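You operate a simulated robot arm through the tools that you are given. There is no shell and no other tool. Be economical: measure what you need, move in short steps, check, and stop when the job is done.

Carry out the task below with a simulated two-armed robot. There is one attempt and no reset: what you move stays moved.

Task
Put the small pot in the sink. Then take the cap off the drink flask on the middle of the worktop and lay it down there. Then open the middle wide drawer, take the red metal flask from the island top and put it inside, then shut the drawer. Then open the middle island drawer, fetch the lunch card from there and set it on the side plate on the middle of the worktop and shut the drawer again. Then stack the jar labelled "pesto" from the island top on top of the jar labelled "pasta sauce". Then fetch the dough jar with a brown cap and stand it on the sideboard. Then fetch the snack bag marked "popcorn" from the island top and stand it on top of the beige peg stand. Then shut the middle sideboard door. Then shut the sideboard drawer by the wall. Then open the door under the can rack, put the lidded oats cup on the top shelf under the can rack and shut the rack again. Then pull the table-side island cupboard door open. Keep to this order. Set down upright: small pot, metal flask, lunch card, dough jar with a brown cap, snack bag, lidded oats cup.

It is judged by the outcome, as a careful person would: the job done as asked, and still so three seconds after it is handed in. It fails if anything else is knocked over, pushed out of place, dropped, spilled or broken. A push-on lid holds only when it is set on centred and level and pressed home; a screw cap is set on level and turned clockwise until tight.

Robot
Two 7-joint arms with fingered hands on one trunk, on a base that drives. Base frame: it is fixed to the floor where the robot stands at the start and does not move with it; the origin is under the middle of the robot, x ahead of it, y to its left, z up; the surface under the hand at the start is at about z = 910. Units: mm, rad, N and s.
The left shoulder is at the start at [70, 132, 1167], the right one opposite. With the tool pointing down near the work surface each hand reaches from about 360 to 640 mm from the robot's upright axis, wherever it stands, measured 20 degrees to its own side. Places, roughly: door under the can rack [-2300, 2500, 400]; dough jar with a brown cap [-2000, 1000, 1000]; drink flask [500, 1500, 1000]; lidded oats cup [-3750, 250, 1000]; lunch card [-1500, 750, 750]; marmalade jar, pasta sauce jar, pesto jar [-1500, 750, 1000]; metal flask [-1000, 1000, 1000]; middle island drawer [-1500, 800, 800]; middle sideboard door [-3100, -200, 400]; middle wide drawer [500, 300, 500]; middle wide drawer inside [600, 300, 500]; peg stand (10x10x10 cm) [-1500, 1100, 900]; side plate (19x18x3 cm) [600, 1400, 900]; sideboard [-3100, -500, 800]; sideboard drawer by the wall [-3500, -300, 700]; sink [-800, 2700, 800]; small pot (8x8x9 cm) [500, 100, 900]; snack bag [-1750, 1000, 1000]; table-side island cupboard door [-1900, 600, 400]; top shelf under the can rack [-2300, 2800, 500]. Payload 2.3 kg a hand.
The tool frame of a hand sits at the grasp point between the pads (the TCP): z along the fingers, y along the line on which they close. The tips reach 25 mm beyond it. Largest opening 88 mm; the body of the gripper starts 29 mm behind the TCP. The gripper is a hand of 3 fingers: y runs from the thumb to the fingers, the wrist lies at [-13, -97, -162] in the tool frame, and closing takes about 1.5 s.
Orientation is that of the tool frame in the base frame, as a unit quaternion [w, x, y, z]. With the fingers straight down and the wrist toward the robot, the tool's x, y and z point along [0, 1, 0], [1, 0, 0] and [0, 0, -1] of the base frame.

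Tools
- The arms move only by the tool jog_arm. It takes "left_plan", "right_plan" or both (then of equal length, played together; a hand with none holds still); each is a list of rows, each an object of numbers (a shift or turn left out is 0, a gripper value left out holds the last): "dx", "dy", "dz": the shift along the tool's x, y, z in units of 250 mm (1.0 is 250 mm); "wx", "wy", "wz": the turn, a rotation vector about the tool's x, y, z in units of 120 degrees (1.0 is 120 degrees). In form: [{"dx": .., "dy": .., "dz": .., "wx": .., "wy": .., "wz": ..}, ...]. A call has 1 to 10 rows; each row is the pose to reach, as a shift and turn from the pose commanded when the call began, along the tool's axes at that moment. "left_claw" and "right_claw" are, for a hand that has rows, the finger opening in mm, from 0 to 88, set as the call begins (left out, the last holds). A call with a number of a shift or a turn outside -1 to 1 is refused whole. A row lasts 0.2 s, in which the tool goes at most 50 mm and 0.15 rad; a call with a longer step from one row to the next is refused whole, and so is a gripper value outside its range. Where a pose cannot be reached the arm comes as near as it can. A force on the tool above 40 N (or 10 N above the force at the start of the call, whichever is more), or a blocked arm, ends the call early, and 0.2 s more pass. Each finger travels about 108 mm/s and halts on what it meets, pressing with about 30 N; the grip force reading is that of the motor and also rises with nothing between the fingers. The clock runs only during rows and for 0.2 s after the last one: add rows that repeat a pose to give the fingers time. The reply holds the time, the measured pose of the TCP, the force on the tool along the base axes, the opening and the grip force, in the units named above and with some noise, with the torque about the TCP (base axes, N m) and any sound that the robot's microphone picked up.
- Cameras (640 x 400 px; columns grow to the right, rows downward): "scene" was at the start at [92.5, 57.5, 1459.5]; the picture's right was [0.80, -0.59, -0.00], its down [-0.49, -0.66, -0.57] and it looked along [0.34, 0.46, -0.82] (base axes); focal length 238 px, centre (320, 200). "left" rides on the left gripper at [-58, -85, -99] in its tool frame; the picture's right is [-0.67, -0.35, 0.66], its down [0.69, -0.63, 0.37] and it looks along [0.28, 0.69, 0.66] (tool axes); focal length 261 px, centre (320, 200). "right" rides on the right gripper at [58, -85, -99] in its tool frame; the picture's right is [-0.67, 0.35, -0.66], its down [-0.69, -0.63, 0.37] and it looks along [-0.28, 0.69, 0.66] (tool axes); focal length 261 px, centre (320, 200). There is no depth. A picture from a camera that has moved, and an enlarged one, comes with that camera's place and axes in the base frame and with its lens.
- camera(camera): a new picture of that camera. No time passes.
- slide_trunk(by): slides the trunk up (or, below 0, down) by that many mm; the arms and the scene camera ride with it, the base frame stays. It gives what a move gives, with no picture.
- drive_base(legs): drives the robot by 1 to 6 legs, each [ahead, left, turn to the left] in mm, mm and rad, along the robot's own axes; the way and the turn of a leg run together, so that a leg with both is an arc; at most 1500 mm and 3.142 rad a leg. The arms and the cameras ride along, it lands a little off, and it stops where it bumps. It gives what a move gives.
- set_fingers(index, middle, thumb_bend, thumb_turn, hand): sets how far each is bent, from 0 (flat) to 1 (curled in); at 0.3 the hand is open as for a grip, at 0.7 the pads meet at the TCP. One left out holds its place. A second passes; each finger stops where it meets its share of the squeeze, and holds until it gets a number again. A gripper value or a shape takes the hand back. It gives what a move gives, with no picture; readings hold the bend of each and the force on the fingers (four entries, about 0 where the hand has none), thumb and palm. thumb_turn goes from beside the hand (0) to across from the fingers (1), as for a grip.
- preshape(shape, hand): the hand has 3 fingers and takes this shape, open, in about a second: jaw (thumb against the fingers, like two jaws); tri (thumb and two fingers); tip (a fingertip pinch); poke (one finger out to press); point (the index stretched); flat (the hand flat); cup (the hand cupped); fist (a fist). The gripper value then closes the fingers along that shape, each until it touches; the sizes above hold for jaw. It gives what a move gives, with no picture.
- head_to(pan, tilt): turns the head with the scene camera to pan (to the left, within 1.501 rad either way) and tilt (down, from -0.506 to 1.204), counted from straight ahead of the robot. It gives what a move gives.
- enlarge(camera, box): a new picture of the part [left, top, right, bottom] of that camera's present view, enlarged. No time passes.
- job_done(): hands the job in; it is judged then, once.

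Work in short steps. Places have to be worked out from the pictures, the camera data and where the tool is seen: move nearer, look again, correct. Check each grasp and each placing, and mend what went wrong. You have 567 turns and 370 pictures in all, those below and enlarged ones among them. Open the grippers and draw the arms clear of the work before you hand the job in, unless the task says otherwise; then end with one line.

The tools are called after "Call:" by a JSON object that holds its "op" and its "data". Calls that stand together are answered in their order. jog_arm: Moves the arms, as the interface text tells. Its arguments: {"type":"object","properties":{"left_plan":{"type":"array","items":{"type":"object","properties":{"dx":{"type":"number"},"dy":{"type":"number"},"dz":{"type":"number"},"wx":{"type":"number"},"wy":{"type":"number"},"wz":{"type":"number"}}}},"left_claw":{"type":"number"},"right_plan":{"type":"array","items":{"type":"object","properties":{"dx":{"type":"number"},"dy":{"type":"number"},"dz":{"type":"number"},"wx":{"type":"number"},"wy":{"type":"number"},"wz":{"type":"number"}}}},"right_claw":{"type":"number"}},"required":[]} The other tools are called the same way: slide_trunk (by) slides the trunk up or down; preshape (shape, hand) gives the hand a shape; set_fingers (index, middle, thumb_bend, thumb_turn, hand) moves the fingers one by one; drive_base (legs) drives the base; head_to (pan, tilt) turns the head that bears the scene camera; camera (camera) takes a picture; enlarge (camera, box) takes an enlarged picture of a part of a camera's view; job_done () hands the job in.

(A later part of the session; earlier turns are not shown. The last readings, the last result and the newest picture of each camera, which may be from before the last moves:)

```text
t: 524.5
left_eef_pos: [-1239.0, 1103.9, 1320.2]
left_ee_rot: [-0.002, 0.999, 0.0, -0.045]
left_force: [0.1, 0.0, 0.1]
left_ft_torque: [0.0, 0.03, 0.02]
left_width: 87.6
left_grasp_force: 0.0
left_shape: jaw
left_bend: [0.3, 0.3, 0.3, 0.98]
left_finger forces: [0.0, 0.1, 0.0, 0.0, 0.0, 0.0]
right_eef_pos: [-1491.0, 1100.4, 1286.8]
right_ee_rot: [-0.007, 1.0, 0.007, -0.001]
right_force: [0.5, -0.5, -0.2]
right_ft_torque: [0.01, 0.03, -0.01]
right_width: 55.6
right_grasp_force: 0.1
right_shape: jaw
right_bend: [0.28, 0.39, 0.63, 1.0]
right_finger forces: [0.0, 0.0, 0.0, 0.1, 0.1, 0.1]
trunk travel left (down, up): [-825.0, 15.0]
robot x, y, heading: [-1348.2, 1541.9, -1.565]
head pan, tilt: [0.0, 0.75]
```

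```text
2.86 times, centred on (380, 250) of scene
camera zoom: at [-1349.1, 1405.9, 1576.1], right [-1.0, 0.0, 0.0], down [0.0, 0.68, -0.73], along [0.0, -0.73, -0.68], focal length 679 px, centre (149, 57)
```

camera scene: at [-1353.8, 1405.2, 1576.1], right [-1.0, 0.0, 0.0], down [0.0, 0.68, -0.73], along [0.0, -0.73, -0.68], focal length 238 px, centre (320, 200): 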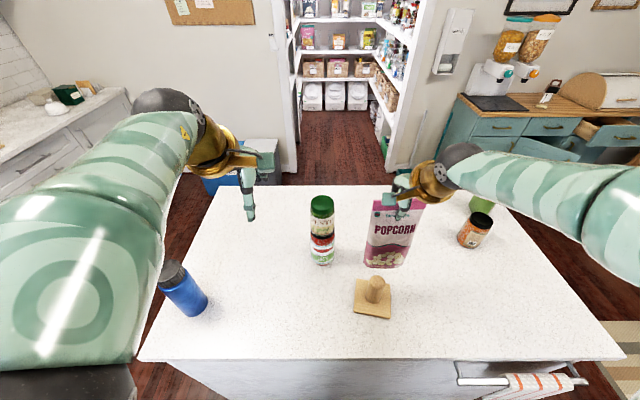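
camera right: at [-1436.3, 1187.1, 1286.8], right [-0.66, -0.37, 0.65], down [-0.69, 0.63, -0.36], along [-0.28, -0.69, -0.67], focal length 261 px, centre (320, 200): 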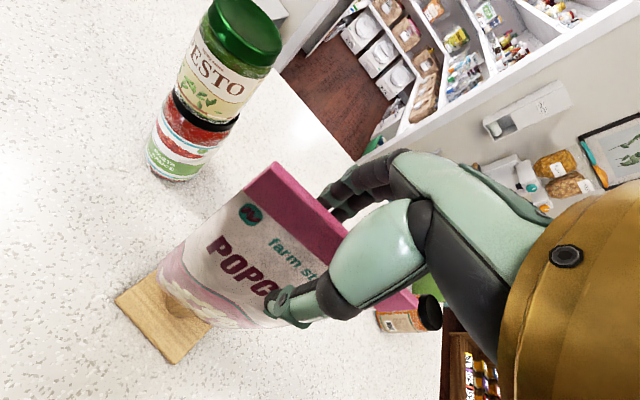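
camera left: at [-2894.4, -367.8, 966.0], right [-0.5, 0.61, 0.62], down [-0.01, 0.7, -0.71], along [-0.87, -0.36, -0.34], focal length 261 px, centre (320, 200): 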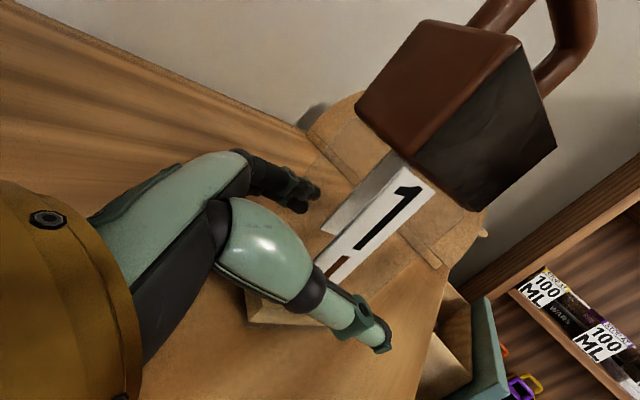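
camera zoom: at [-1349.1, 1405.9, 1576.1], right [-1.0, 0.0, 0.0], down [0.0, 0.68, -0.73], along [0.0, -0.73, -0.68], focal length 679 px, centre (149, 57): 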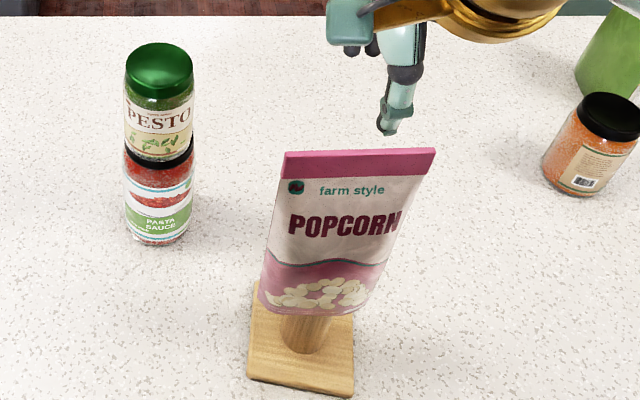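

The popcorn bag stands on the peg stand. Now I go to the sideboard to shut the middle door: back off first, then round the west side.

Call:
{"op": "drive_base", "data": {"legs": [[-190, 0, 0], [0, -1270, 0], [1200, 0, 0]]}}

Call:
{"op": "head_to", "data": {"pan": -0.4, "tilt": 0.55}}

Call:
{"op": "camera", "data": {"camera": "scene"}}

```text
t: 537.8
left_eef_pos: [-2546.7, 101.1, 1321.0]
left_ee_rot: [-0.002, 0.999, -0.013, -0.044]
left_force: [0.5, 0.8, 0.1]
left_ft_torque: [0.0, -0.02, 0.01]
left_width: 87.7
left_grasp_force: 0.1
left_shape: jaw
left_bend: [0.3, 0.3, 0.3, 0.98]
left_finger forces: [0.0, 0.0, 0.0, 0.0, 0.1, 0.0]
right_eef_pos: [-2797.9, 102.1, 1286.4]
right_ee_rot: [-0.008, 1.0, -0.005, -0.002]
right_force: [-0.8, 0.5, 0.2]
right_ft_torque: [-0.03, 0.01, -0.02]
right_width: 55.8
right_grasp_force: 0.1
right_shape: jaw
right_bend: [0.28, 0.39, 0.63, 1.0]
right_finger forces: [0.0, 0.0, 0.1, 0.1, 0.1, 0.1]
trunk travel left (down, up): [-825.0, 15.0]
robot x, y, heading: [-2645.2, 536.8, -1.597]
head pan, tilt: [0.0, 0.75]
```

```text
t: 538.6
left_eef_pos: [-2547.1, 98.7, 1320.8]
left_ee_rot: [-0.003, 0.999, -0.013, -0.044]
left_force: [0.6, -0.3, 0.4]
left_ft_torque: [0.01, 0.01, 0.0]
left_width: 87.5
left_grasp_force: 0.0
left_shape: jaw
left_bend: [0.3, 0.3, 0.3, 0.98]
left_finger forces: [0.0, 0.1, 0.1, 0.0, 0.0, 0.0]
right_eef_pos: [-2798.7, 101.4, 1286.4]
right_ee_rot: [-0.008, 1.0, -0.005, 0.0]
right_force: [0.3, 0.3, 0.5]
right_ft_torque: [-0.01, 0.02, 0.03]
right_width: 55.4
right_grasp_force: 0.1
right_shape: jaw
right_bend: [0.28, 0.39, 0.63, 1.0]
right_finger forces: [0.0, 0.0, 0.0, 0.1, 0.1, 0.0]
trunk travel left (down, up): [-825.0, 15.0]
robot x, y, heading: [-2645.2, 536.9, -1.592]
head pan, tilt: [-0.4, 0.55]
```

```text
119 pictures are left
camera scene: at [-2683.9, 404.5, 1593.4], right [-0.91, 0.41, 0.0], down [0.21, 0.48, -0.85], along [-0.35, -0.78, -0.52], focal length 238 px, centre (320, 200)
```

scene: 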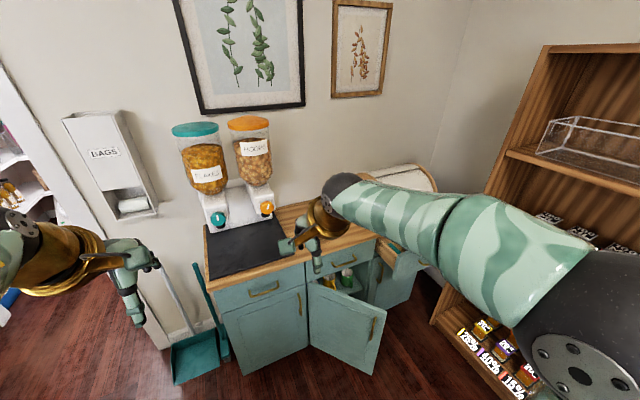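

The middle door is hinged at its east side (≈[−2950, −378]) with its free end at ≈[−3180, −50]. I'll push along −y at x≈−3160 with the closed right hand. First I position.

Call:
{"op": "drive_base", "data": {"legs": [[0, -365, 0.02]]}}

Call:
{"op": "jog_arm", "data": {"left_plan": [{"dy": -0.1}, {"dy": -0.2}, {"dy": -0.25}], "right_plan": [{}, {}, {}], "right_claw": 0}}

Call:
{"op": "head_to", "data": {"pan": -0.2, "tilt": 0.8}}

Call:
{"op": "camera", "data": {"camera": "scene"}}

```text
t: 541.0
left_eef_pos: [-2906.9, 106.1, 1320.2]
left_ee_rot: [-0.003, 0.999, -0.004, -0.045]
left_force: [0.1, 0.1, 0.0]
left_ft_torque: [0.0, 0.01, 0.05]
left_width: 87.5
left_grasp_force: 0.1
left_shape: jaw
left_bend: [0.3, 0.3, 0.3, 0.98]
left_finger forces: [0.0, 0.1, 0.0, 0.0, 0.0, 0.0]
right_eef_pos: [-3158.5, 104.5, 1287.0]
right_ee_rot: [-0.007, 1.0, 0.003, -0.001]
right_force: [0.6, -0.4, -0.7]
right_ft_torque: [0.04, 0.02, -0.01]
right_width: 55.6
right_grasp_force: 0.0
right_shape: jaw
right_bend: [0.28, 0.39, 0.63, 1.0]
right_finger forces: [0.1, 0.0, 0.0, 0.0, 0.0, 0.1]
trunk travel left (down, up): [-825.0, 15.0]
robot x, y, heading: [-3013.9, 543.4, -1.573]
head pan, tilt: [-0.4, 0.55]
```

```text
t: 541.8
left_eef_pos: [-2900.7, 108.5, 1325.3]
left_ee_rot: [-0.002, 0.999, -0.004, -0.044]
left_force: [0.1, -0.5, 0.3]
left_ft_torque: [0.01, 0.03, 0.02]
left_width: 87.5
left_grasp_force: 0.1
left_shape: jaw
left_bend: [0.3, 0.3, 0.3, 0.98]
left_finger forces: [0.0, 0.0, 0.1, 0.0, 0.0, 0.1]
left hand out of reach, approached as far as the arm can: row 1, 2, 3
right_eef_pos: [-3161.1, 102.6, 1287.9]
right_ee_rot: [-0.007, 1.0, 0.003, 0.0]
right_force: [0.3, 0.3, -0.6]
right_ft_torque: [0.0, -0.05, 0.01]
right_width: 0.0
right_grasp_force: 30.4
right_shape: jaw
right_bend: [0.7, 0.7, 0.37, 1.0]
right_finger forces: [0.0, 0.1, 0.1, 0.0, 0.1, 0.1]
trunk travel left (down, up): [-825.0, 15.0]
robot x, y, heading: [-3014.4, 540.4, -1.579]
head pan, tilt: [-0.4, 0.55]
```

```text
t: 542.6
left_eef_pos: [-2900.6, 108.3, 1325.5]
left_ee_rot: [-0.003, 0.999, -0.004, -0.044]
left_force: [-0.6, -0.4, 0.5]
left_ft_torque: [0.01, -0.01, 0.02]
left_width: 87.9
left_grasp_force: 0.0
left_shape: jaw
left_bend: [0.3, 0.3, 0.3, 0.98]
left_finger forces: [0.1, 0.1, 0.0, 0.0, 0.0, 0.0]
right_eef_pos: [-3161.0, 104.5, 1287.5]
right_ee_rot: [-0.008, 1.0, 0.004, 0.0]
right_force: [-0.5, 0.8, -0.4]
right_ft_torque: [0.03, 0.01, -0.02]
right_width: 0.0
right_grasp_force: 30.2
right_shape: jaw
right_bend: [0.7, 0.7, 0.37, 1.0]
right_finger forces: [0.0, 0.0, 0.0, 0.1, 0.0, 0.0]
trunk travel left (down, up): [-825.0, 15.0]
robot x, y, heading: [-3015.6, 541.7, -1.578]
head pan, tilt: [-0.201, 0.799]
```

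```text
118 pictures are left
camera scene: at [-3033.2, 413.0, 1572.2], right [-0.98, 0.21, 0.0], down [0.15, 0.7, -0.7], along [-0.14, -0.68, -0.72], focal length 238 px, centre (320, 200)
```

scene: 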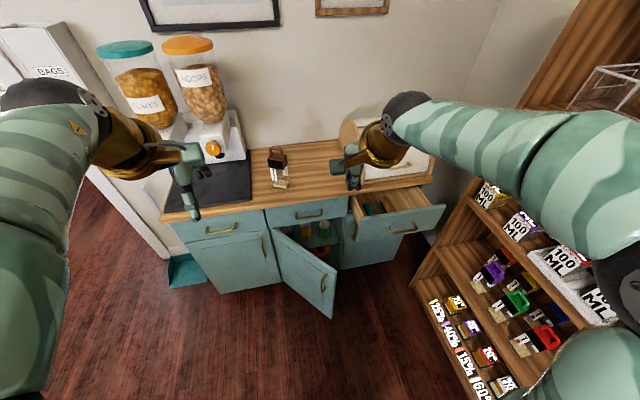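

Call:
{"op": "slide_trunk", "data": {"by": -400}}

Call:
{"op": "slide_trunk", "data": {"by": -340}}

Call:
{"op": "camera", "data": {"camera": "scene"}}

```text
t: 546.4
left_eef_pos: [-2901.2, 109.7, 924.8]
left_ee_rot: [-0.002, 0.999, -0.003, -0.045]
left_force: [0.0, 1.1, 0.3]
left_ft_torque: [0.0, -0.05, 0.03]
left_width: 87.7
left_grasp_force: 0.0
left_shape: jaw
left_bend: [0.3, 0.3, 0.3, 0.98]
left_finger forces: [0.1, 0.0, 0.0, 0.0, 0.0, 0.0]
right_eef_pos: [-3160.8, 104.6, 886.1]
right_ee_rot: [-0.007, 1.0, 0.003, -0.001]
right_force: [0.2, -0.4, -0.4]
right_ft_torque: [-0.05, -0.02, -0.02]
right_width: 0.3
right_grasp_force: 29.6
right_shape: jaw
right_bend: [0.7, 0.7, 0.37, 1.0]
right_finger forces: [0.0, 0.0, 0.0, 0.0, 0.1, 0.0]
trunk travel left (down, up): [-425.0, 415.0]
robot x, y, heading: [-3015.2, 541.1, -1.574]
head pan, tilt: [-0.201, 0.799]
```

```text
t: 549.7
left_eef_pos: [-2901.9, 107.7, 584.9]
left_ee_rot: [-0.003, 0.999, -0.004, -0.044]
left_force: [-0.2, 0.1, -0.4]
left_ft_torque: [-0.03, 0.01, -0.01]
left_width: 87.7
left_grasp_force: 0.0
left_shape: jaw
left_bend: [0.3, 0.3, 0.3, 0.98]
left_finger forces: [0.0, 0.1, 0.1, 0.1, 0.0, 0.0]
right_eef_pos: [-3161.8, 104.3, 545.9]
right_ee_rot: [-0.008, 1.0, 0.004, -0.001]
right_force: [-0.5, -0.9, 0.4]
right_ft_torque: [0.02, 0.0, -0.02]
right_width: 0.1
right_grasp_force: 29.7
right_shape: jaw
right_bend: [0.7, 0.7, 0.37, 1.0]
right_finger forces: [0.0, 0.0, 0.0, 0.0, 0.0, 0.0]
trunk travel left (down, up): [-85.0, 755.0]
robot x, y, heading: [-3012.1, 537.1, -1.574]
head pan, tilt: [-0.201, 0.799]
```

```text
117 pictures are left
camera scene: at [-3032.9, 413.2, 832.1], right [-0.98, 0.2, 0.0], down [0.15, 0.7, -0.7], along [-0.14, -0.68, -0.72], focal length 238 px, centre (320, 200)
```

scene: 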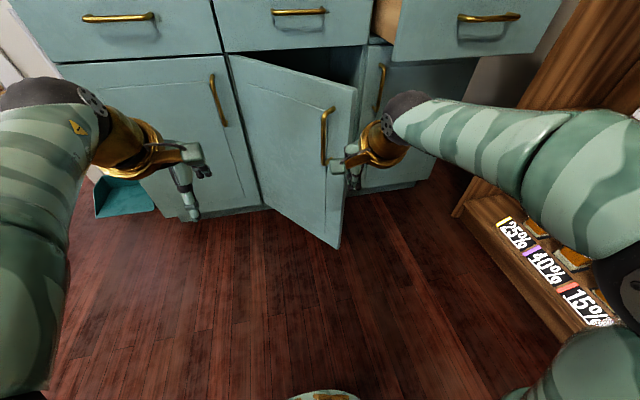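

Hand is at mid-door height, near the free end. I shift 20 mm east and drive ahead.

Call:
{"op": "drive_base", "data": {"legs": [[0, 20, 0], [200, 0, 0]]}}

Call:
{"op": "camera", "data": {"camera": "scene"}}

```text
t: 551.4
left_eef_pos: [-2883.8, -10.4, 585.7]
left_ee_rot: [-0.002, 0.999, -0.006, -0.045]
left_force: [0.4, 0.5, 0.5]
left_ft_torque: [0.01, 0.01, 0.02]
left_width: 87.5
left_grasp_force: 0.1
left_shape: jaw
left_bend: [0.3, 0.3, 0.3, 0.98]
left_finger forces: [0.1, 0.0, 0.0, 0.0, 0.0, 0.1]
right_eef_pos: [-3147.8, -11.6, 544.6]
right_ee_rot: [-0.016, 1.0, -0.004, -0.003]
right_force: [-3.0, 5.0, 0.1]
right_ft_torque: [-0.2, -0.17, -0.13]
right_width: 0.1
right_grasp_force: 29.9
right_shape: jaw
right_bend: [0.7, 0.7, 0.38, 1.0]
right_finger forces: [2.1, 5.7, 0.0, 0.1, 0.0, 0.0]
trunk travel left (down, up): [-85.0, 755.0]
robot x, y, heading: [-2994.9, 418.4, -1.581]
head pan, tilt: [-0.201, 0.799]
stopped in leg 2: the force on the tool passed its limit at 82 N (the readings are from after the stop); the commanded pose is now the measured one
```

```text
116 pictures are left
camera scene: at [-3014.9, 294.5, 832.3], right [-0.98, 0.21, 0.0], down [0.15, 0.7, -0.7], along [-0.14, -0.68, -0.72], focal length 238 px, centre (320, 200)
```

scene: 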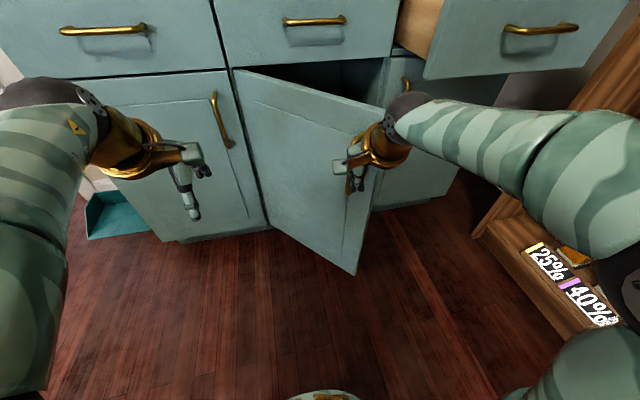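

Contact made (peak 82 N from the driving impact). I push gently with the arm now.

Call:
{"op": "jog_arm", "data": {"right_plan": [{"dy": 0.03}, {"dy": 0.06}, {"dy": 0.09}, {"dy": 0.12}, {"dy": 0.15}, {"dy": 0.18}, {"dy": 0.21}, {"dy": 0.24}]}}

Call:
{"op": "camera", "data": {"camera": "scene"}}

```text
t: 552.0
left_eef_pos: [-2888.2, -10.0, 587.1]
left_ee_rot: [0.0, 0.999, -0.009, -0.045]
left_force: [0.9, -0.1, 0.9]
left_ft_torque: [-0.02, -0.04, 0.05]
left_width: 87.7
left_grasp_force: 0.1
left_shape: jaw
left_bend: [0.3, 0.3, 0.3, 0.98]
left_finger forces: [0.1, 0.0, 0.1, 0.0, 0.0, 0.0]
right_eef_pos: [-3156.4, -17.5, 544.5]
right_ee_rot: [-0.017, 1.0, -0.012, -0.004]
right_force: [-9.4, 13.0, 6.8]
right_ft_torque: [-0.86, -0.54, -0.29]
right_width: 0.0
right_grasp_force: 29.9
right_shape: jaw
right_bend: [0.7, 0.7, 0.75, 1.0]
right_finger forces: [6.8, 15.9, 0.0, 0.0, 0.0, 0.0]
trunk travel left (down, up): [-85.0, 755.0]
robot x, y, heading: [-2996.1, 423.5, -1.585]
head pan, tilt: [-0.201, 0.799]
stopped in row 2 (right hand): the force on the tool passed its limit at 45 N (the readings are from after the stop); the commanded pose is now the measured one
```

```text
115 pictures are left
camera scene: at [-3017.5, 297.8, 832.8], right [-0.98, 0.22, 0.0], down [0.16, 0.7, -0.7], along [-0.15, -0.68, -0.71], focal length 238 px, centre (320, 200)
```

scene: 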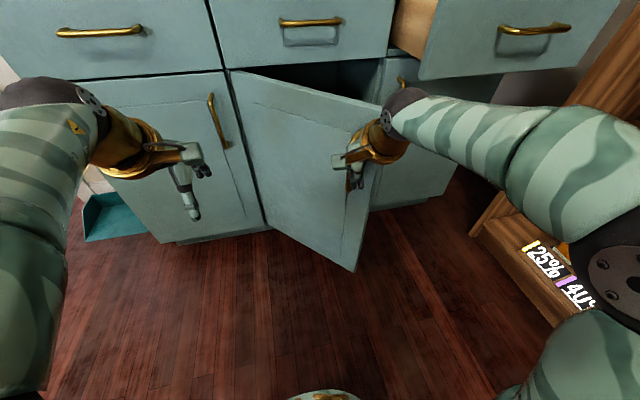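

The reaction shows the fist slipping off the handle toward the door's edge. I back off, shift 55 mm east to push on the flat of the door.

Call:
{"op": "jog_arm", "data": {"right_plan": [{"dy": -0.1}, {"dy": -0.2}]}}

Call:
{"op": "drive_base", "data": {"legs": [[0, 55, 0]]}}

Call:
{"op": "jog_arm", "data": {"right_plan": [{"dy": 0.05}, {"dy": 0.1}, {"dy": 0.15}, {"dy": 0.2}, {"dy": 0.25}, {"dy": 0.3}, {"dy": 0.35}, {"dy": 0.4}, {"dy": 0.45}, {"dy": 0.5}]}}

Call:
{"op": "camera", "data": {"camera": "scene"}}

```text
t: 552.5
left_eef_pos: [-2886.8, -11.0, 586.2]
left_ee_rot: [-0.003, 0.999, -0.007, -0.045]
left_force: [0.0, -0.4, -0.2]
left_ft_torque: [0.0, -0.03, 0.02]
left_width: 87.7
left_grasp_force: 0.2
left_shape: jaw
left_bend: [0.3, 0.3, 0.3, 0.98]
left_finger forces: [0.0, 0.1, 0.0, 0.1, 0.1, 0.1]
right_eef_pos: [-3150.2, 28.9, 544.4]
right_ee_rot: [-0.019, 1.0, -0.008, -0.003]
right_force: [0.5, 0.7, -0.8]
right_ft_torque: [-0.01, -0.01, -0.02]
right_width: 0.0
right_grasp_force: 30.3
right_shape: jaw
right_bend: [0.7, 0.7, 0.75, 1.0]
right_finger forces: [0.1, 0.0, 0.0, 0.1, 0.0, 0.0]
right hand out of reach, approached as far as the arm can: row 1
trunk travel left (down, up): [-85.0, 755.0]
robot x, y, heading: [-3001.3, 420.2, -1.59]
head pan, tilt: [-0.201, 0.799]
```

```text
t: 553.5
left_eef_pos: [-2830.5, -11.3, 584.8]
left_ee_rot: [-0.003, 0.999, -0.008, -0.045]
left_force: [0.1, -0.1, 0.0]
left_ft_torque: [0.02, -0.02, -0.01]
left_width: 87.6
left_grasp_force: 0.0
left_shape: jaw
left_bend: [0.3, 0.3, 0.3, 0.98]
left_finger forces: [0.1, 0.0, 0.0, 0.0, 0.1, 0.0]
right_eef_pos: [-3095.6, 27.7, 544.8]
right_ee_rot: [-0.018, 1.0, -0.01, -0.004]
right_force: [-0.1, -0.3, 0.6]
right_ft_torque: [-0.02, -0.01, 0.01]
right_width: 0.0
right_grasp_force: 30.0
right_shape: jaw
right_bend: [0.7, 0.7, 0.75, 1.0]
right_finger forces: [0.1, 0.0, 0.0, 0.0, 0.0, 0.0]
trunk travel left (down, up): [-85.0, 755.0]
robot x, y, heading: [-2943.4, 421.6, -1.588]
head pan, tilt: [-0.201, 0.799]
```

```text
t: 555.7
left_eef_pos: [-2830.2, -12.8, 585.4]
left_ee_rot: [-0.003, 0.999, -0.008, -0.046]
left_force: [0.0, 0.3, -0.5]
left_ft_torque: [0.0, -0.01, 0.0]
left_width: 87.6
left_grasp_force: 0.2
left_shape: jaw
left_bend: [0.3, 0.3, 0.3, 0.98]
left_finger forces: [0.0, 0.1, 0.0, 0.0, 0.1, 0.0]
right_eef_pos: [-3096.9, -97.4, 538.6]
right_ee_rot: [-0.018, 1.0, -0.01, -0.004]
right_force: [0.5, 0.5, 0.3]
right_ft_torque: [-0.01, -0.01, -0.03]
right_width: 0.2
right_grasp_force: 29.8
right_shape: jaw
right_bend: [0.7, 0.7, 0.75, 1.0]
right_finger forces: [0.1, 0.1, 0.1, 0.0, 0.1, 0.0]
trunk travel left (down, up): [-85.0, 755.0]
robot x, y, heading: [-2942.3, 426.4, -1.588]
head pan, tilt: [-0.201, 0.799]
```

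```text
114 pictures are left
camera scene: at [-2959.6, 293.5, 832.1], right [-0.98, 0.21, 0.0], down [0.15, 0.7, -0.7], along [-0.15, -0.68, -0.72], focal length 238 px, centre (320, 200)
```

scene: 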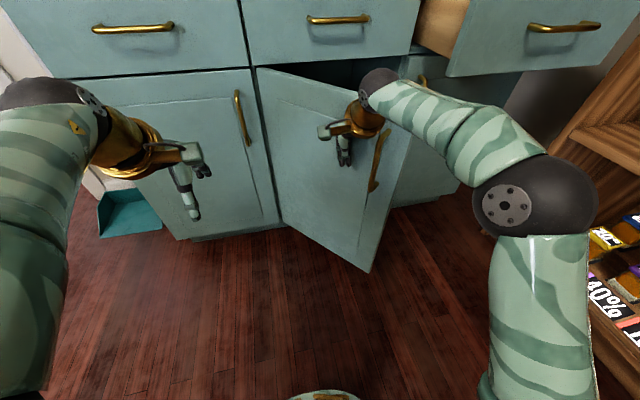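

Call:
{"op": "jog_arm", "data": {"right_plan": [{"dy": 0.05}, {"dy": 0.1}, {"dy": 0.15}, {"dy": 0.2}, {"dy": 0.25}, {"dy": 0.3}, {"dy": 0.35}, {"dy": 0.4}, {"dy": 0.45}, {"dy": 0.5}]}}

Call:
{"op": "camera", "data": {"camera": "scene"}}

```text
t: 557.9
left_eef_pos: [-2830.9, -12.4, 584.6]
left_ee_rot: [-0.003, 0.999, -0.009, -0.045]
left_force: [0.0, -0.2, 0.0]
left_ft_torque: [-0.01, 0.01, -0.02]
left_width: 87.6
left_grasp_force: 0.0
left_shape: jaw
left_bend: [0.3, 0.3, 0.3, 0.98]
left_finger forces: [0.0, 0.1, 0.0, 0.1, 0.1, 0.1]
right_eef_pos: [-3100.2, -149.2, 512.6]
right_ee_rot: [-0.019, 1.0, -0.011, -0.004]
right_force: [-0.7, 0.2, -0.2]
right_ft_torque: [-0.01, -0.01, 0.01]
right_width: 0.0
right_grasp_force: 29.8
right_shape: jaw
right_bend: [0.7, 0.7, 0.75, 1.0]
right_finger forces: [0.1, 0.0, 0.1, 0.1, 0.0, 0.1]
right hand out of reach, approached as far as the arm can: row 4, 5, 6, 7, 8, 9, 10
trunk travel left (down, up): [-85.0, 755.0]
robot x, y, heading: [-2941.2, 424.8, -1.586]
head pan, tilt: [-0.201, 0.799]
```

```text
113 pictures are left
camera scene: at [-2959.6, 293.6, 832.1], right [-0.98, 0.21, 0.0], down [0.15, 0.7, -0.7], along [-0.15, -0.68, -0.72], focal length 238 px, centre (320, 200)
```

scene: 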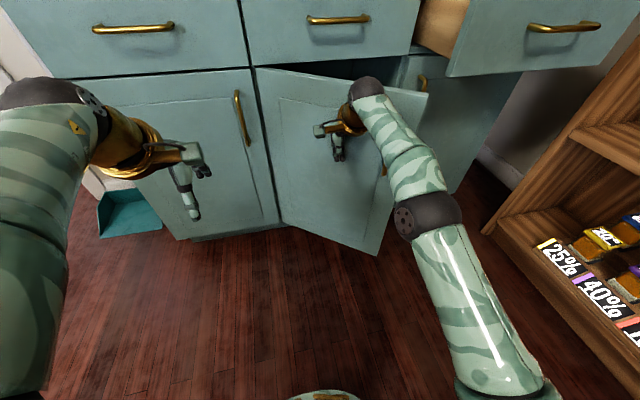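

The door is closing. The arm is at reach; I continue with the base in small steps.

Call:
{"op": "drive_base", "data": {"legs": [[70, 0, 0], [50, 0, 0]]}}

Call:
{"op": "camera", "data": {"camera": "scene"}}

```text
t: 559.5
left_eef_pos: [-2832.9, -134.4, 585.1]
left_ee_rot: [-0.002, 0.999, -0.009, -0.045]
left_force: [-0.4, 0.5, 0.5]
left_ft_torque: [0.02, 0.01, -0.02]
left_width: 87.7
left_grasp_force: 0.0
left_shape: jaw
left_bend: [0.3, 0.3, 0.3, 0.98]
left_finger forces: [0.1, 0.0, 0.0, 0.0, 0.0, 0.0]
right_eef_pos: [-3102.2, -271.4, 512.4]
right_ee_rot: [-0.017, 1.0, -0.01, -0.005]
right_force: [-0.9, 0.3, -0.5]
right_ft_torque: [-0.01, -0.01, -0.02]
right_width: 0.0
right_grasp_force: 30.6
right_shape: jaw
right_bend: [0.7, 0.7, 0.75, 1.0]
right_finger forces: [0.0, 0.1, 0.0, 0.0, 0.0, 0.0]
trunk travel left (down, up): [-85.0, 755.0]
robot x, y, heading: [-2941.9, 301.1, -1.587]
head pan, tilt: [-0.201, 0.799]
```

```text
112 pictures are left
camera scene: at [-2961.4, 172.0, 832.1], right [-0.98, 0.21, 0.0], down [0.15, 0.7, -0.7], along [-0.15, -0.68, -0.72], focal length 238 px, centre (320, 200)
```

scene: 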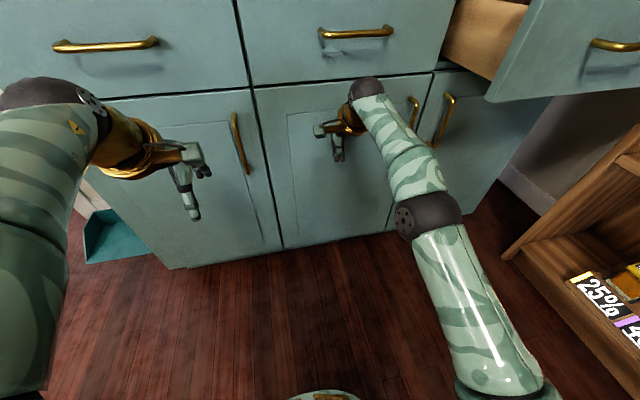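

Nearly shut; I push the last bit (25 mm).

Call:
{"op": "drive_base", "data": {"legs": [[30, 0, 0]]}}

Call:
{"op": "camera", "data": {"camera": "scene"}}

```text
t: 560.3
left_eef_pos: [-2832.9, -147.9, 586.4]
left_ee_rot: [-0.002, 0.999, -0.01, -0.048]
left_force: [-0.9, 0.1, 0.6]
left_ft_torque: [0.02, 0.01, -0.02]
left_width: 87.8
left_grasp_force: 0.1
left_shape: jaw
left_bend: [0.3, 0.3, 0.3, 0.98]
left_finger forces: [0.0, 0.0, 0.1, 0.0, 0.1, 0.0]
right_eef_pos: [-3103.2, -283.1, 514.5]
right_ee_rot: [-0.024, 1.0, -0.01, -0.005]
right_force: [1.9, 12.3, 5.1]
right_ft_torque: [-0.86, 0.12, -0.05]
right_width: 0.1
right_grasp_force: 29.4
right_shape: jaw
right_bend: [0.7, 0.7, 0.75, 1.0]
right_finger forces: [0.0, 12.7, 0.1, 0.0, 0.0, 0.0]
trunk travel left (down, up): [-85.0, 755.0]
robot x, y, heading: [-2942.7, 285.2, -1.585]
head pan, tilt: [-0.201, 0.799]
stopped in leg 1: the force on the tool passed its limit at 88 N (the readings are from after the stop); the commanded pose is now the measured one
```

```text
111 pictures are left
camera scene: at [-2961.4, 160.0, 832.6], right [-0.98, 0.22, 0.0], down [0.15, 0.7, -0.7], along [-0.15, -0.68, -0.71], focal length 238 px, centre (320, 200)
```

scene: 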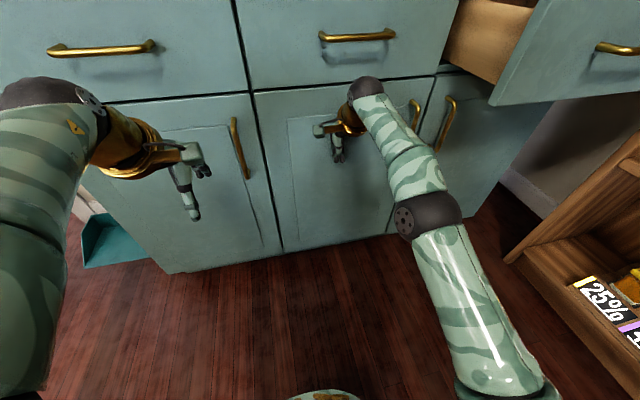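

The middle door is shut. Next the drawer by the wall: back off, retract the hand, move west and raise to drawer height.

Call:
{"op": "drive_base", "data": {"legs": [[-220, 0, 0.015], [0, -335, 0]]}}

Call:
{"op": "jog_arm", "data": {"right_plan": [{"dy": -0.15}, {"dy": -0.3}, {"dy": -0.45}, {"dy": -0.6}]}}

Call:
{"op": "slide_trunk", "data": {"by": 215}}

Call:
{"op": "camera", "data": {"camera": "scene"}}

```text
t: 563.8
left_eef_pos: [-3153.9, 74.7, 585.5]
left_ee_rot: [-0.003, 0.999, -0.001, -0.047]
left_force: [0.4, -0.7, 0.6]
left_ft_torque: [-0.02, -0.01, 0.0]
left_width: 88.0
left_grasp_force: 0.1
left_shape: jaw
left_bend: [0.3, 0.3, 0.3, 0.98]
left_finger forces: [0.0, 0.0, 0.0, 0.0, 0.1, 0.1]
right_eef_pos: [-3421.6, -63.4, 512.2]
right_ee_rot: [-0.027, 1.0, -0.002, -0.004]
right_force: [0.2, 0.7, -0.5]
right_ft_torque: [0.0, 0.0, -0.01]
right_width: 0.3
right_grasp_force: 30.3
right_shape: jaw
right_bend: [0.7, 0.7, 0.75, 1.0]
right_finger forces: [0.1, 0.0, 0.0, 0.0, 0.0, 0.1]
trunk travel left (down, up): [-85.0, 755.0]
robot x, y, heading: [-3271.1, 505.3, -1.571]
head pan, tilt: [-0.201, 0.799]
```

```text
t: 564.8
left_eef_pos: [-3154.7, 74.9, 585.3]
left_ee_rot: [-0.003, 0.999, -0.002, -0.046]
left_force: [0.4, -0.6, 0.2]
left_ft_torque: [0.0, 0.05, -0.01]
left_width: 87.8
left_grasp_force: 0.0
left_shape: jaw
left_bend: [0.3, 0.3, 0.3, 0.98]
left_finger forces: [0.1, 0.1, 0.0, 0.0, 0.0, 0.1]
right_eef_pos: [-3421.2, 86.9, 521.5]
right_ee_rot: [-0.025, 1.0, -0.001, -0.004]
right_force: [-0.2, 0.0, -0.3]
right_ft_torque: [0.01, 0.03, 0.05]
right_width: 0.1
right_grasp_force: 30.3
right_shape: jaw
right_bend: [0.7, 0.7, 0.75, 1.0]
right_finger forces: [0.1, 0.1, 0.0, 0.1, 0.0, 0.1]
trunk travel left (down, up): [-85.0, 755.0]
robot x, y, heading: [-3269.2, 506.2, -1.568]
head pan, tilt: [-0.201, 0.799]
```

```text
t: 567.0
left_eef_pos: [-3154.1, 74.3, 800.7]
left_ee_rot: [-0.003, 0.999, -0.001, -0.046]
left_force: [-0.7, -0.3, 0.3]
left_ft_torque: [-0.04, 0.04, 0.01]
left_width: 87.7
left_grasp_force: 0.0
left_shape: jaw
left_bend: [0.3, 0.3, 0.3, 0.98]
left_finger forces: [0.1, 0.0, 0.1, 0.0, 0.1, 0.1]
right_eef_pos: [-3422.4, 86.9, 735.6]
right_ee_rot: [-0.027, 1.0, -0.002, -0.005]
right_force: [0.8, -0.6, 0.1]
right_ft_torque: [-0.01, -0.02, 0.0]
right_width: 0.1
right_grasp_force: 30.5
right_shape: jaw
right_bend: [0.7, 0.7, 0.75, 1.0]
right_finger forces: [0.0, 0.1, 0.0, 0.1, 0.0, 0.0]
trunk travel left (down, up): [-300.0, 540.0]
robot x, y, heading: [-3268.7, 511.9, -1.578]
head pan, tilt: [-0.201, 0.799]
```

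```text
110 pictures are left
camera scene: at [-3287.9, 378.6, 1047.1], right [-0.98, 0.2, 0.0], down [0.14, 0.7, -0.7], along [-0.14, -0.68, -0.72], focal length 238 px, centre (320, 200)
```

scene: 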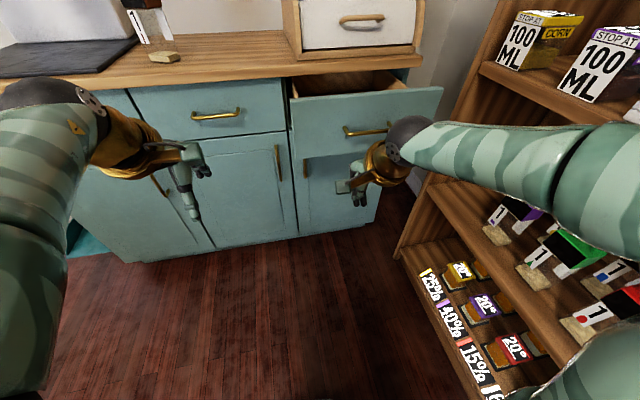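

I drive ahead to the drawer front in stages.

Call:
{"op": "drive_base", "data": {"legs": [[150, 0, 0]]}}

Call:
{"op": "jog_arm", "data": {"right_plan": [{"dy": 0.04}, {"dy": 0.08}, {"dy": 0.12}, {"dy": 0.16}, {"dy": 0.2}, {"dy": 0.24}, {"dy": 0.28}, {"dy": 0.32}]}}

Call:
{"op": "camera", "data": {"camera": "scene"}}

```text
t: 568.4
left_eef_pos: [-3153.7, -74.6, 799.6]
left_ee_rot: [-0.003, 0.999, -0.001, -0.046]
left_force: [-0.1, -0.2, -0.1]
left_ft_torque: [0.01, -0.01, 0.01]
left_width: 87.8
left_grasp_force: 0.0
left_shape: jaw
left_bend: [0.3, 0.3, 0.3, 0.98]
left_finger forces: [0.0, 0.0, 0.1, 0.0, 0.0, 0.0]
right_eef_pos: [-3421.8, -60.9, 735.6]
right_ee_rot: [-0.027, 1.0, -0.001, -0.003]
right_force: [-0.3, -0.3, 0.8]
right_ft_torque: [0.0, -0.02, -0.01]
right_width: 0.3
right_grasp_force: 30.1
right_shape: jaw
right_bend: [0.7, 0.7, 0.75, 1.0]
right_finger forces: [0.1, 0.1, 0.0, 0.0, 0.0, 0.0]
trunk travel left (down, up): [-300.0, 540.0]
robot x, y, heading: [-3270.3, 360.9, -1.572]
head pan, tilt: [-0.201, 0.799]
```

```text
t: 570.2
left_eef_pos: [-3154.6, -73.1, 799.9]
left_ee_rot: [-0.003, 0.999, -0.002, -0.046]
left_force: [-0.3, 0.7, -0.9]
left_ft_torque: [-0.01, -0.03, -0.02]
left_width: 87.8
left_grasp_force: 0.0
left_shape: jaw
left_bend: [0.3, 0.3, 0.3, 0.98]
left_finger forces: [0.0, 0.1, 0.0, 0.1, 0.1, 0.0]
right_eef_pos: [-3423.0, -140.6, 731.2]
right_ee_rot: [-0.028, 1.0, -0.002, -0.004]
right_force: [0.2, 0.2, 0.2]
right_ft_torque: [0.01, -0.01, -0.01]
right_width: 0.1
right_grasp_force: 29.7
right_shape: jaw
right_bend: [0.7, 0.7, 0.75, 1.0]
right_finger forces: [0.0, 0.0, 0.0, 0.1, 0.1, 0.0]
trunk travel left (down, up): [-300.0, 540.0]
robot x, y, heading: [-3267.9, 363.0, -1.573]
head pan, tilt: [-0.201, 0.799]
```

```text
109 pictures are left
camera scene: at [-3288.2, 231.1, 1047.1], right [-0.98, 0.2, 0.0], down [0.14, 0.7, -0.7], along [-0.14, -0.68, -0.72], focal length 238 px, centre (320, 200)
```

scene: 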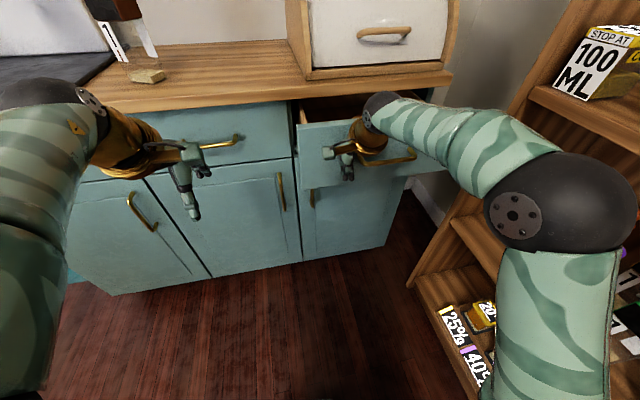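

Call:
{"op": "drive_base", "data": {"legs": [[60, 0, 0], [40, 0, 0]]}}

Call:
{"op": "camera", "data": {"camera": "scene"}}

```text
t: 571.6
left_eef_pos: [-3156.0, -174.1, 799.9]
left_ee_rot: [-0.002, 0.999, -0.002, -0.046]
left_force: [-0.8, -0.3, 0.6]
left_ft_torque: [0.04, 0.02, 0.04]
left_width: 87.7
left_grasp_force: 0.0
left_shape: jaw
left_bend: [0.3, 0.3, 0.3, 0.98]
left_finger forces: [0.0, 0.0, 0.0, 0.0, 0.1, 0.1]
right_eef_pos: [-3423.5, -240.8, 731.5]
right_ee_rot: [-0.028, 1.0, -0.003, -0.004]
right_force: [-0.2, 0.4, 0.9]
right_ft_torque: [-0.01, 0.0, -0.03]
right_width: 0.1
right_grasp_force: 30.2
right_shape: jaw
right_bend: [0.7, 0.7, 0.75, 1.0]
right_finger forces: [0.1, 0.1, 0.0, 0.0, 0.0, 0.0]
trunk travel left (down, up): [-300.0, 540.0]
robot x, y, heading: [-3270.5, 258.6, -1.578]
head pan, tilt: [-0.201, 0.799]
```

```text
108 pictures are left
camera scene: at [-3288.6, 129.8, 1047.0], right [-0.98, 0.2, 0.0], down [0.14, 0.7, -0.7], along [-0.14, -0.68, -0.72], focal length 238 px, centre (320, 200)
```

scene: 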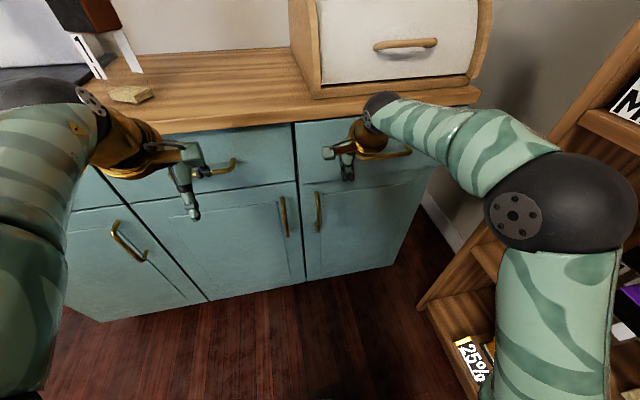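

Drawer looks almost flush. I push the last bit with the arm until it stops.

Call:
{"op": "jog_arm", "data": {"right_plan": [{"dy": 0.04}, {"dy": 0.08}, {"dy": 0.12}, {"dy": 0.16}, {"dy": 0.2}]}}

Call:
{"op": "camera", "data": {"camera": "scene"}}

```text
t: 573.0
left_eef_pos: [-3156.4, -167.1, 802.6]
left_ee_rot: [0.001, 0.999, -0.005, -0.046]
left_force: [0.3, -0.7, -0.3]
left_ft_torque: [0.04, 0.0, -0.01]
left_width: 87.6
left_grasp_force: 0.1
left_shape: jaw
left_bend: [0.3, 0.3, 0.3, 0.98]
left_finger forces: [0.0, 0.1, 0.0, 0.1, 0.1, 0.0]
right_eef_pos: [-3424.3, -281.8, 731.2]
right_ee_rot: [-0.03, 1.0, -0.003, -0.004]
right_force: [0.6, 22.2, 3.5]
right_ft_torque: [-1.21, 0.07, -0.1]
right_width: 0.0
right_grasp_force: 29.9
right_shape: jaw
right_bend: [0.7, 0.7, 0.75, 1.0]
right_finger forces: [0.1, 21.9, 0.0, 0.0, 0.1, 0.0]
trunk travel left (down, up): [-300.0, 540.0]
robot x, y, heading: [-3268.4, 263.9, -1.578]
head pan, tilt: [-0.201, 0.799]
stopped in row 5 (right hand): the force on the tool passed its limit at 44 N (the readings are from after the stop); the commanded pose is now the measured one
```

```text
107 pictures are left
camera scene: at [-3288.1, 139.0, 1048.3], right [-0.98, 0.2, 0.0], down [0.15, 0.7, -0.7], along [-0.14, -0.69, -0.71], focal length 238 px, centre (320, 200)
```

scene: 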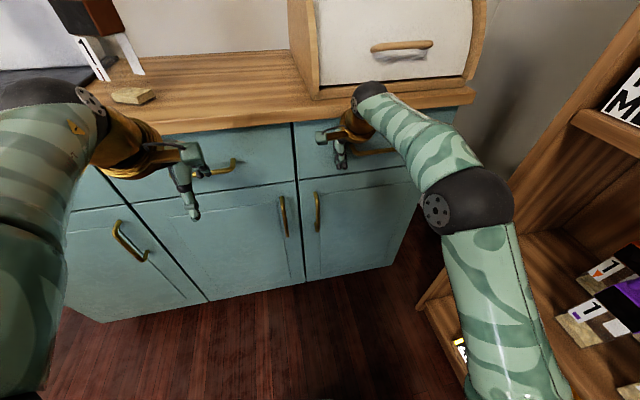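

The drawer is shut. Next, find the lidded oats cup: back off, raise the trunk, and face the bookshelf from a distance.

Call:
{"op": "drive_base", "data": {"legs": [[-250, 0, 0], [0, 420, 0]]}}

Call:
{"op": "slide_trunk", "data": {"by": 400}}

Call:
{"op": "jog_arm", "data": {"right_plan": [{"dy": -0.15}, {"dy": -0.3}, {"dy": -0.4}], "right_claw": 88}}

Call:
{"op": "drive_base", "data": {"legs": [[0, 0, -1.545]]}}

Call:
{"op": "head_to", "data": {"pan": 0, "tilt": 0.45}}

Call:
{"op": "camera", "data": {"camera": "scene"}}

```text
t: 577.0
left_eef_pos: [-2744.4, 70.3, 800.8]
left_ee_rot: [-0.003, 0.999, -0.009, -0.046]
left_force: [-0.7, 0.1, 0.0]
left_ft_torque: [0.0, 0.0, 0.01]
left_width: 87.8
left_grasp_force: 0.1
left_shape: jaw
left_bend: [0.3, 0.3, 0.3, 0.98]
left_finger forces: [0.0, 0.1, 0.0, 0.0, 0.0, 0.0]
right_eef_pos: [-3014.2, -41.2, 726.2]
right_ee_rot: [-0.034, 0.999, -0.01, -0.004]
right_force: [-0.4, 0.4, 0.1]
right_ft_torque: [0.01, 0.01, 0.01]
right_width: 0.0
right_grasp_force: 30.6
right_shape: jaw
right_bend: [0.7, 0.7, 0.75, 1.0]
right_finger forces: [0.0, 0.1, 0.1, 0.0, 0.0, 0.0]
trunk travel left (down, up): [-300.0, 540.0]
robot x, y, heading: [-2850.3, 506.9, -1.592]
head pan, tilt: [-0.201, 0.799]
```

```text
t: 580.8
left_eef_pos: [-2744.6, 70.1, 1200.6]
left_ee_rot: [-0.002, 0.999, -0.009, -0.046]
left_force: [0.0, 0.2, 0.8]
left_ft_torque: [0.01, 0.0, 0.02]
left_width: 87.8
left_grasp_force: 0.0
left_shape: jaw
left_bend: [0.3, 0.3, 0.3, 0.98]
left_finger forces: [0.0, 0.0, 0.0, 0.0, 0.0, 0.1]
right_eef_pos: [-3014.1, -41.6, 1124.4]
right_ee_rot: [-0.035, 0.999, -0.009, -0.003]
right_force: [-0.7, -0.2, -0.4]
right_ft_torque: [0.01, -0.02, 0.02]
right_width: 0.0
right_grasp_force: 30.1
right_shape: jaw
right_bend: [0.7, 0.7, 0.75, 1.0]
right_finger forces: [0.1, 0.0, 0.0, 0.1, 0.0, 0.0]
trunk travel left (down, up): [-700.0, 140.0]
robot x, y, heading: [-2853.2, 504.3, -1.589]
head pan, tilt: [-0.201, 0.799]
```

```text
t: 581.6
left_eef_pos: [-2744.2, 71.4, 1200.7]
left_ee_rot: [-0.002, 0.999, -0.01, -0.046]
left_force: [-0.4, -0.3, -0.1]
left_ft_torque: [-0.02, 0.0, -0.02]
left_width: 87.7
left_grasp_force: 0.1
left_shape: jaw
left_bend: [0.3, 0.3, 0.3, 0.98]
left_finger forces: [0.1, 0.0, 0.0, 0.0, 0.0, 0.0]
right_eef_pos: [-3012.6, 58.8, 1131.8]
right_ee_rot: [-0.033, 0.999, -0.01, -0.005]
right_force: [-0.1, 0.1, -0.2]
right_ft_torque: [0.01, 0.02, -0.05]
right_width: 87.7
right_grasp_force: 0.1
right_shape: jaw
right_bend: [0.3, 0.3, 0.3, 0.98]
right_finger forces: [0.0, 0.0, 0.0, 0.0, 0.0, 0.0]
trunk travel left (down, up): [-700.0, 140.0]
robot x, y, heading: [-2853.7, 507.3, -1.587]
head pan, tilt: [-0.201, 0.799]
```

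```text
t: 585.8
left_eef_pos: [-3289.4, 395.5, 1201.4]
left_ee_rot: [0.034, -0.701, 0.712, 0.031]
left_force: [-0.1, 0.8, 0.8]
left_ft_torque: [0.02, -0.01, -0.03]
left_width: 87.6
left_grasp_force: 0.1
left_shape: jaw
left_bend: [0.3, 0.3, 0.3, 0.98]
left_finger forces: [0.0, 0.0, 0.1, 0.1, 0.0, 0.1]
right_eef_pos: [-3302.2, 663.1, 1131.8]
right_ee_rot: [0.027, -0.701, 0.712, -0.021]
right_force: [-0.2, -0.5, -0.1]
right_ft_torque: [-0.01, 0.01, -0.01]
right_width: 87.8
right_grasp_force: 0.1
right_shape: jaw
right_bend: [0.3, 0.3, 0.3, 0.98]
right_finger forces: [0.0, 0.0, 0.0, 0.1, 0.0, 0.0]
trunk travel left (down, up): [-700.0, 140.0]
robot x, y, heading: [-2851.2, 505.7, 3.128]
head pan, tilt: [-0.201, 0.799]
```

```text
t: 586.6
left_eef_pos: [-3288.2, 395.1, 1199.8]
left_ee_rot: [0.034, -0.701, 0.712, 0.031]
left_force: [0.7, 0.2, 0.0]
left_ft_torque: [-0.01, -0.01, -0.01]
left_width: 87.7
left_grasp_force: 0.1
left_shape: jaw
left_bend: [0.3, 0.3, 0.3, 0.98]
left_finger forces: [0.1, 0.0, 0.1, 0.1, 0.1, 0.0]
right_eef_pos: [-3301.3, 663.8, 1131.5]
right_ee_rot: [0.027, -0.702, 0.712, -0.021]
right_force: [-0.5, -0.8, 0.7]
right_ft_torque: [-0.02, 0.01, -0.02]
right_width: 87.5
right_grasp_force: 0.0
right_shape: jaw
right_bend: [0.3, 0.3, 0.3, 0.98]
right_finger forces: [0.0, 0.1, 0.1, 0.0, 0.1, 0.1]
trunk travel left (down, up): [-700.0, 140.0]
robot x, y, heading: [-2854.4, 505.0, 3.133]
head pan, tilt: [0.0, 0.45]
```

```text
106 pictures are left
camera scene: at [-2996.3, 507.9, 1477.5], right [0.01, 1.0, 0.0], down [0.44, -0.01, -0.9], along [-0.9, 0.01, -0.44], focal length 238 px, centre (320, 200)
```

scene: 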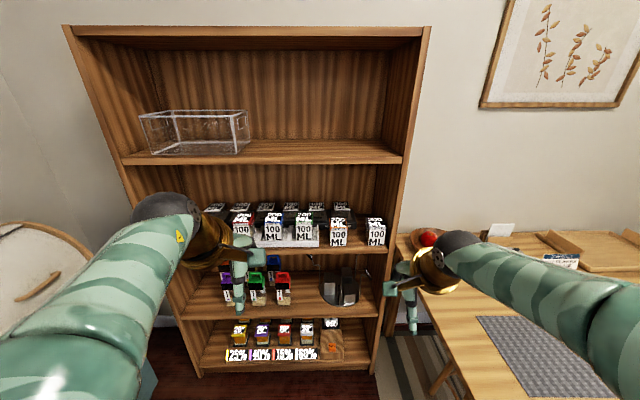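

Call:
{"op": "enlarge", "data": {"camera": "scene", "box": [190, 185, 400, 315]}}

```text
3.05 times, centred on (295, 250) of scene
camera zoom: at [-2996.3, 507.9, 1477.5], right [0.01, 1.0, 0.0], down [0.44, -0.01, -0.9], along [-0.9, 0.01, -0.44], focal length 724 px, centre (396, 48)
```

zoom: 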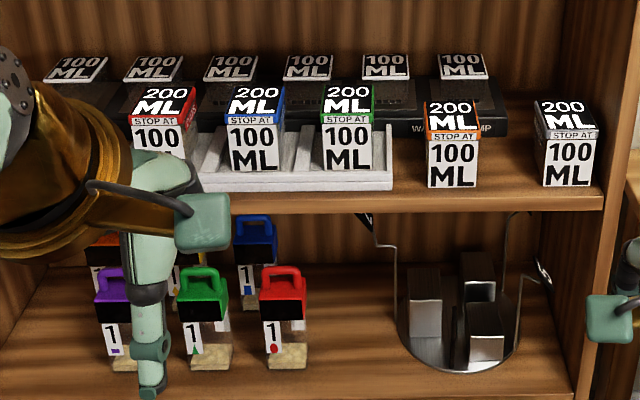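

I clear the left hand from view and look at the shelf more closely.

Call:
{"op": "jog_arm", "data": {"left_plan": [{"dz": -0.15, "dx": 0.1}, {"dz": -0.3, "dx": 0.2}, {"dz": -0.45, "dx": 0.3}, {"dz": -0.6, "dx": 0.4}]}}

Call:
{"op": "head_to", "data": {"pan": 0.25, "tilt": 0.45}}

Call:
{"op": "enlarge", "data": {"camera": "scene", "box": [240, 190, 440, 300]}}

```text
t: 587.6
left_eef_pos: [-3285.9, 286.0, 1328.2]
left_ee_rot: [0.037, -0.701, 0.711, 0.031]
left_force: [0.8, 0.3, -0.5]
left_ft_torque: [0.04, -0.01, 0.02]
left_width: 87.9
left_grasp_force: 0.0
left_shape: jaw
left_bend: [0.3, 0.3, 0.3, 0.98]
left_finger forces: [0.0, 0.1, 0.0, 0.1, 0.0, 0.0]
left hand out of reach, approached as far as the arm can: row 4
right_eef_pos: [-3302.4, 661.8, 1132.4]
right_ee_rot: [0.028, -0.701, 0.712, -0.02]
right_force: [0.7, 0.6, -0.9]
right_ft_torque: [-0.01, 0.0, -0.02]
right_width: 87.7
right_grasp_force: 0.0
right_shape: jaw
right_bend: [0.3, 0.3, 0.3, 0.98]
right_finger forces: [0.0, 0.0, 0.0, 0.0, 0.0, 0.0]
trunk travel left (down, up): [-700.0, 140.0]
robot x, y, heading: [-2853.2, 504.8, 3.129]
head pan, tilt: [0.0, 0.45]
```

```text
t: 588.4
left_eef_pos: [-3286.8, 290.5, 1328.3]
left_ee_rot: [0.035, -0.7, 0.712, 0.032]
left_force: [-0.1, 0.0, -0.3]
left_ft_torque: [0.02, 0.01, 0.0]
left_width: 87.9
left_grasp_force: 0.0
left_shape: jaw
left_bend: [0.3, 0.3, 0.3, 0.98]
left_finger forces: [0.0, 0.1, 0.1, 0.1, 0.0, 0.0]
right_eef_pos: [-3301.5, 663.7, 1131.6]
right_ee_rot: [0.027, -0.7, 0.713, -0.022]
right_force: [0.2, -0.6, 0.6]
right_ft_torque: [0.02, -0.02, -0.01]
right_width: 87.7
right_grasp_force: 0.1
right_shape: jaw
right_bend: [0.3, 0.3, 0.3, 0.98]
right_finger forces: [0.0, 0.0, 0.0, 0.1, 0.0, 0.1]
trunk travel left (down, up): [-700.0, 140.0]
robot x, y, heading: [-2852.5, 507.7, 3.129]
head pan, tilt: [0.25, 0.45]
```

```text
3.20 times, centred on (340, 245) of scene
camera zoom: at [-2993.8, 485.3, 1477.5], right [-0.23, 0.97, 0.0], down [0.42, 0.1, -0.9], along [-0.88, -0.21, -0.44], focal length 760 px, centre (256, 56)
```

zoom: 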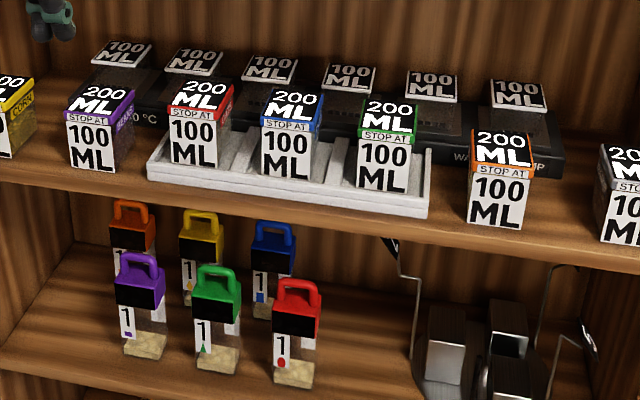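

Call:
{"op": "enlarge", "data": {"camera": "scene", "box": [236, 200, 300, 250]}}

Call:
{"op": "enlarge", "data": {"camera": "scene", "box": [290, 200, 354, 250]}}

```text
8.00 times, centred on (268, 225) of scene
camera zoom: at [-2993.8, 485.3, 1477.5], right [-0.23, 0.97, 0.0], down [0.42, 0.1, -0.9], along [-0.88, -0.21, -0.44], focal length 1901 px, centre (736, 0)
```

zoom: 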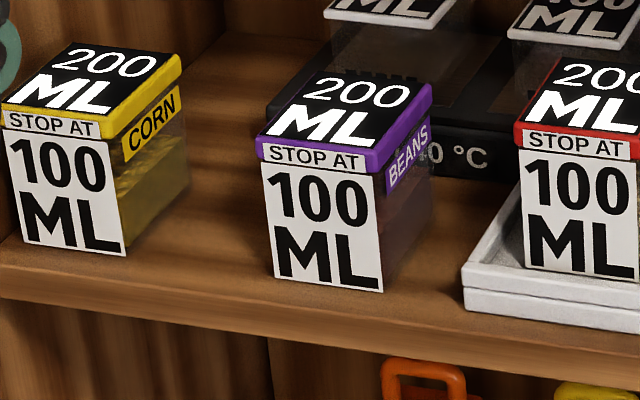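

```text
8.00 times, centred on (322, 225) of scene
camera zoom: at [-2993.8, 485.3, 1477.5], right [-0.23, 0.97, 0.0], down [0.42, 0.1, -0.9], along [-0.88, -0.21, -0.44], focal length 1901 px, centre (304, 0)
```

zoom: 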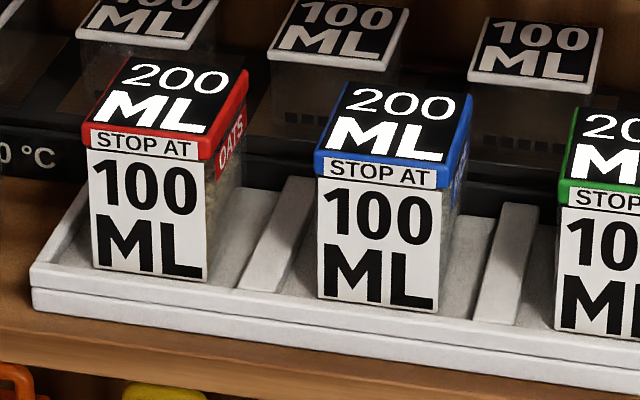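

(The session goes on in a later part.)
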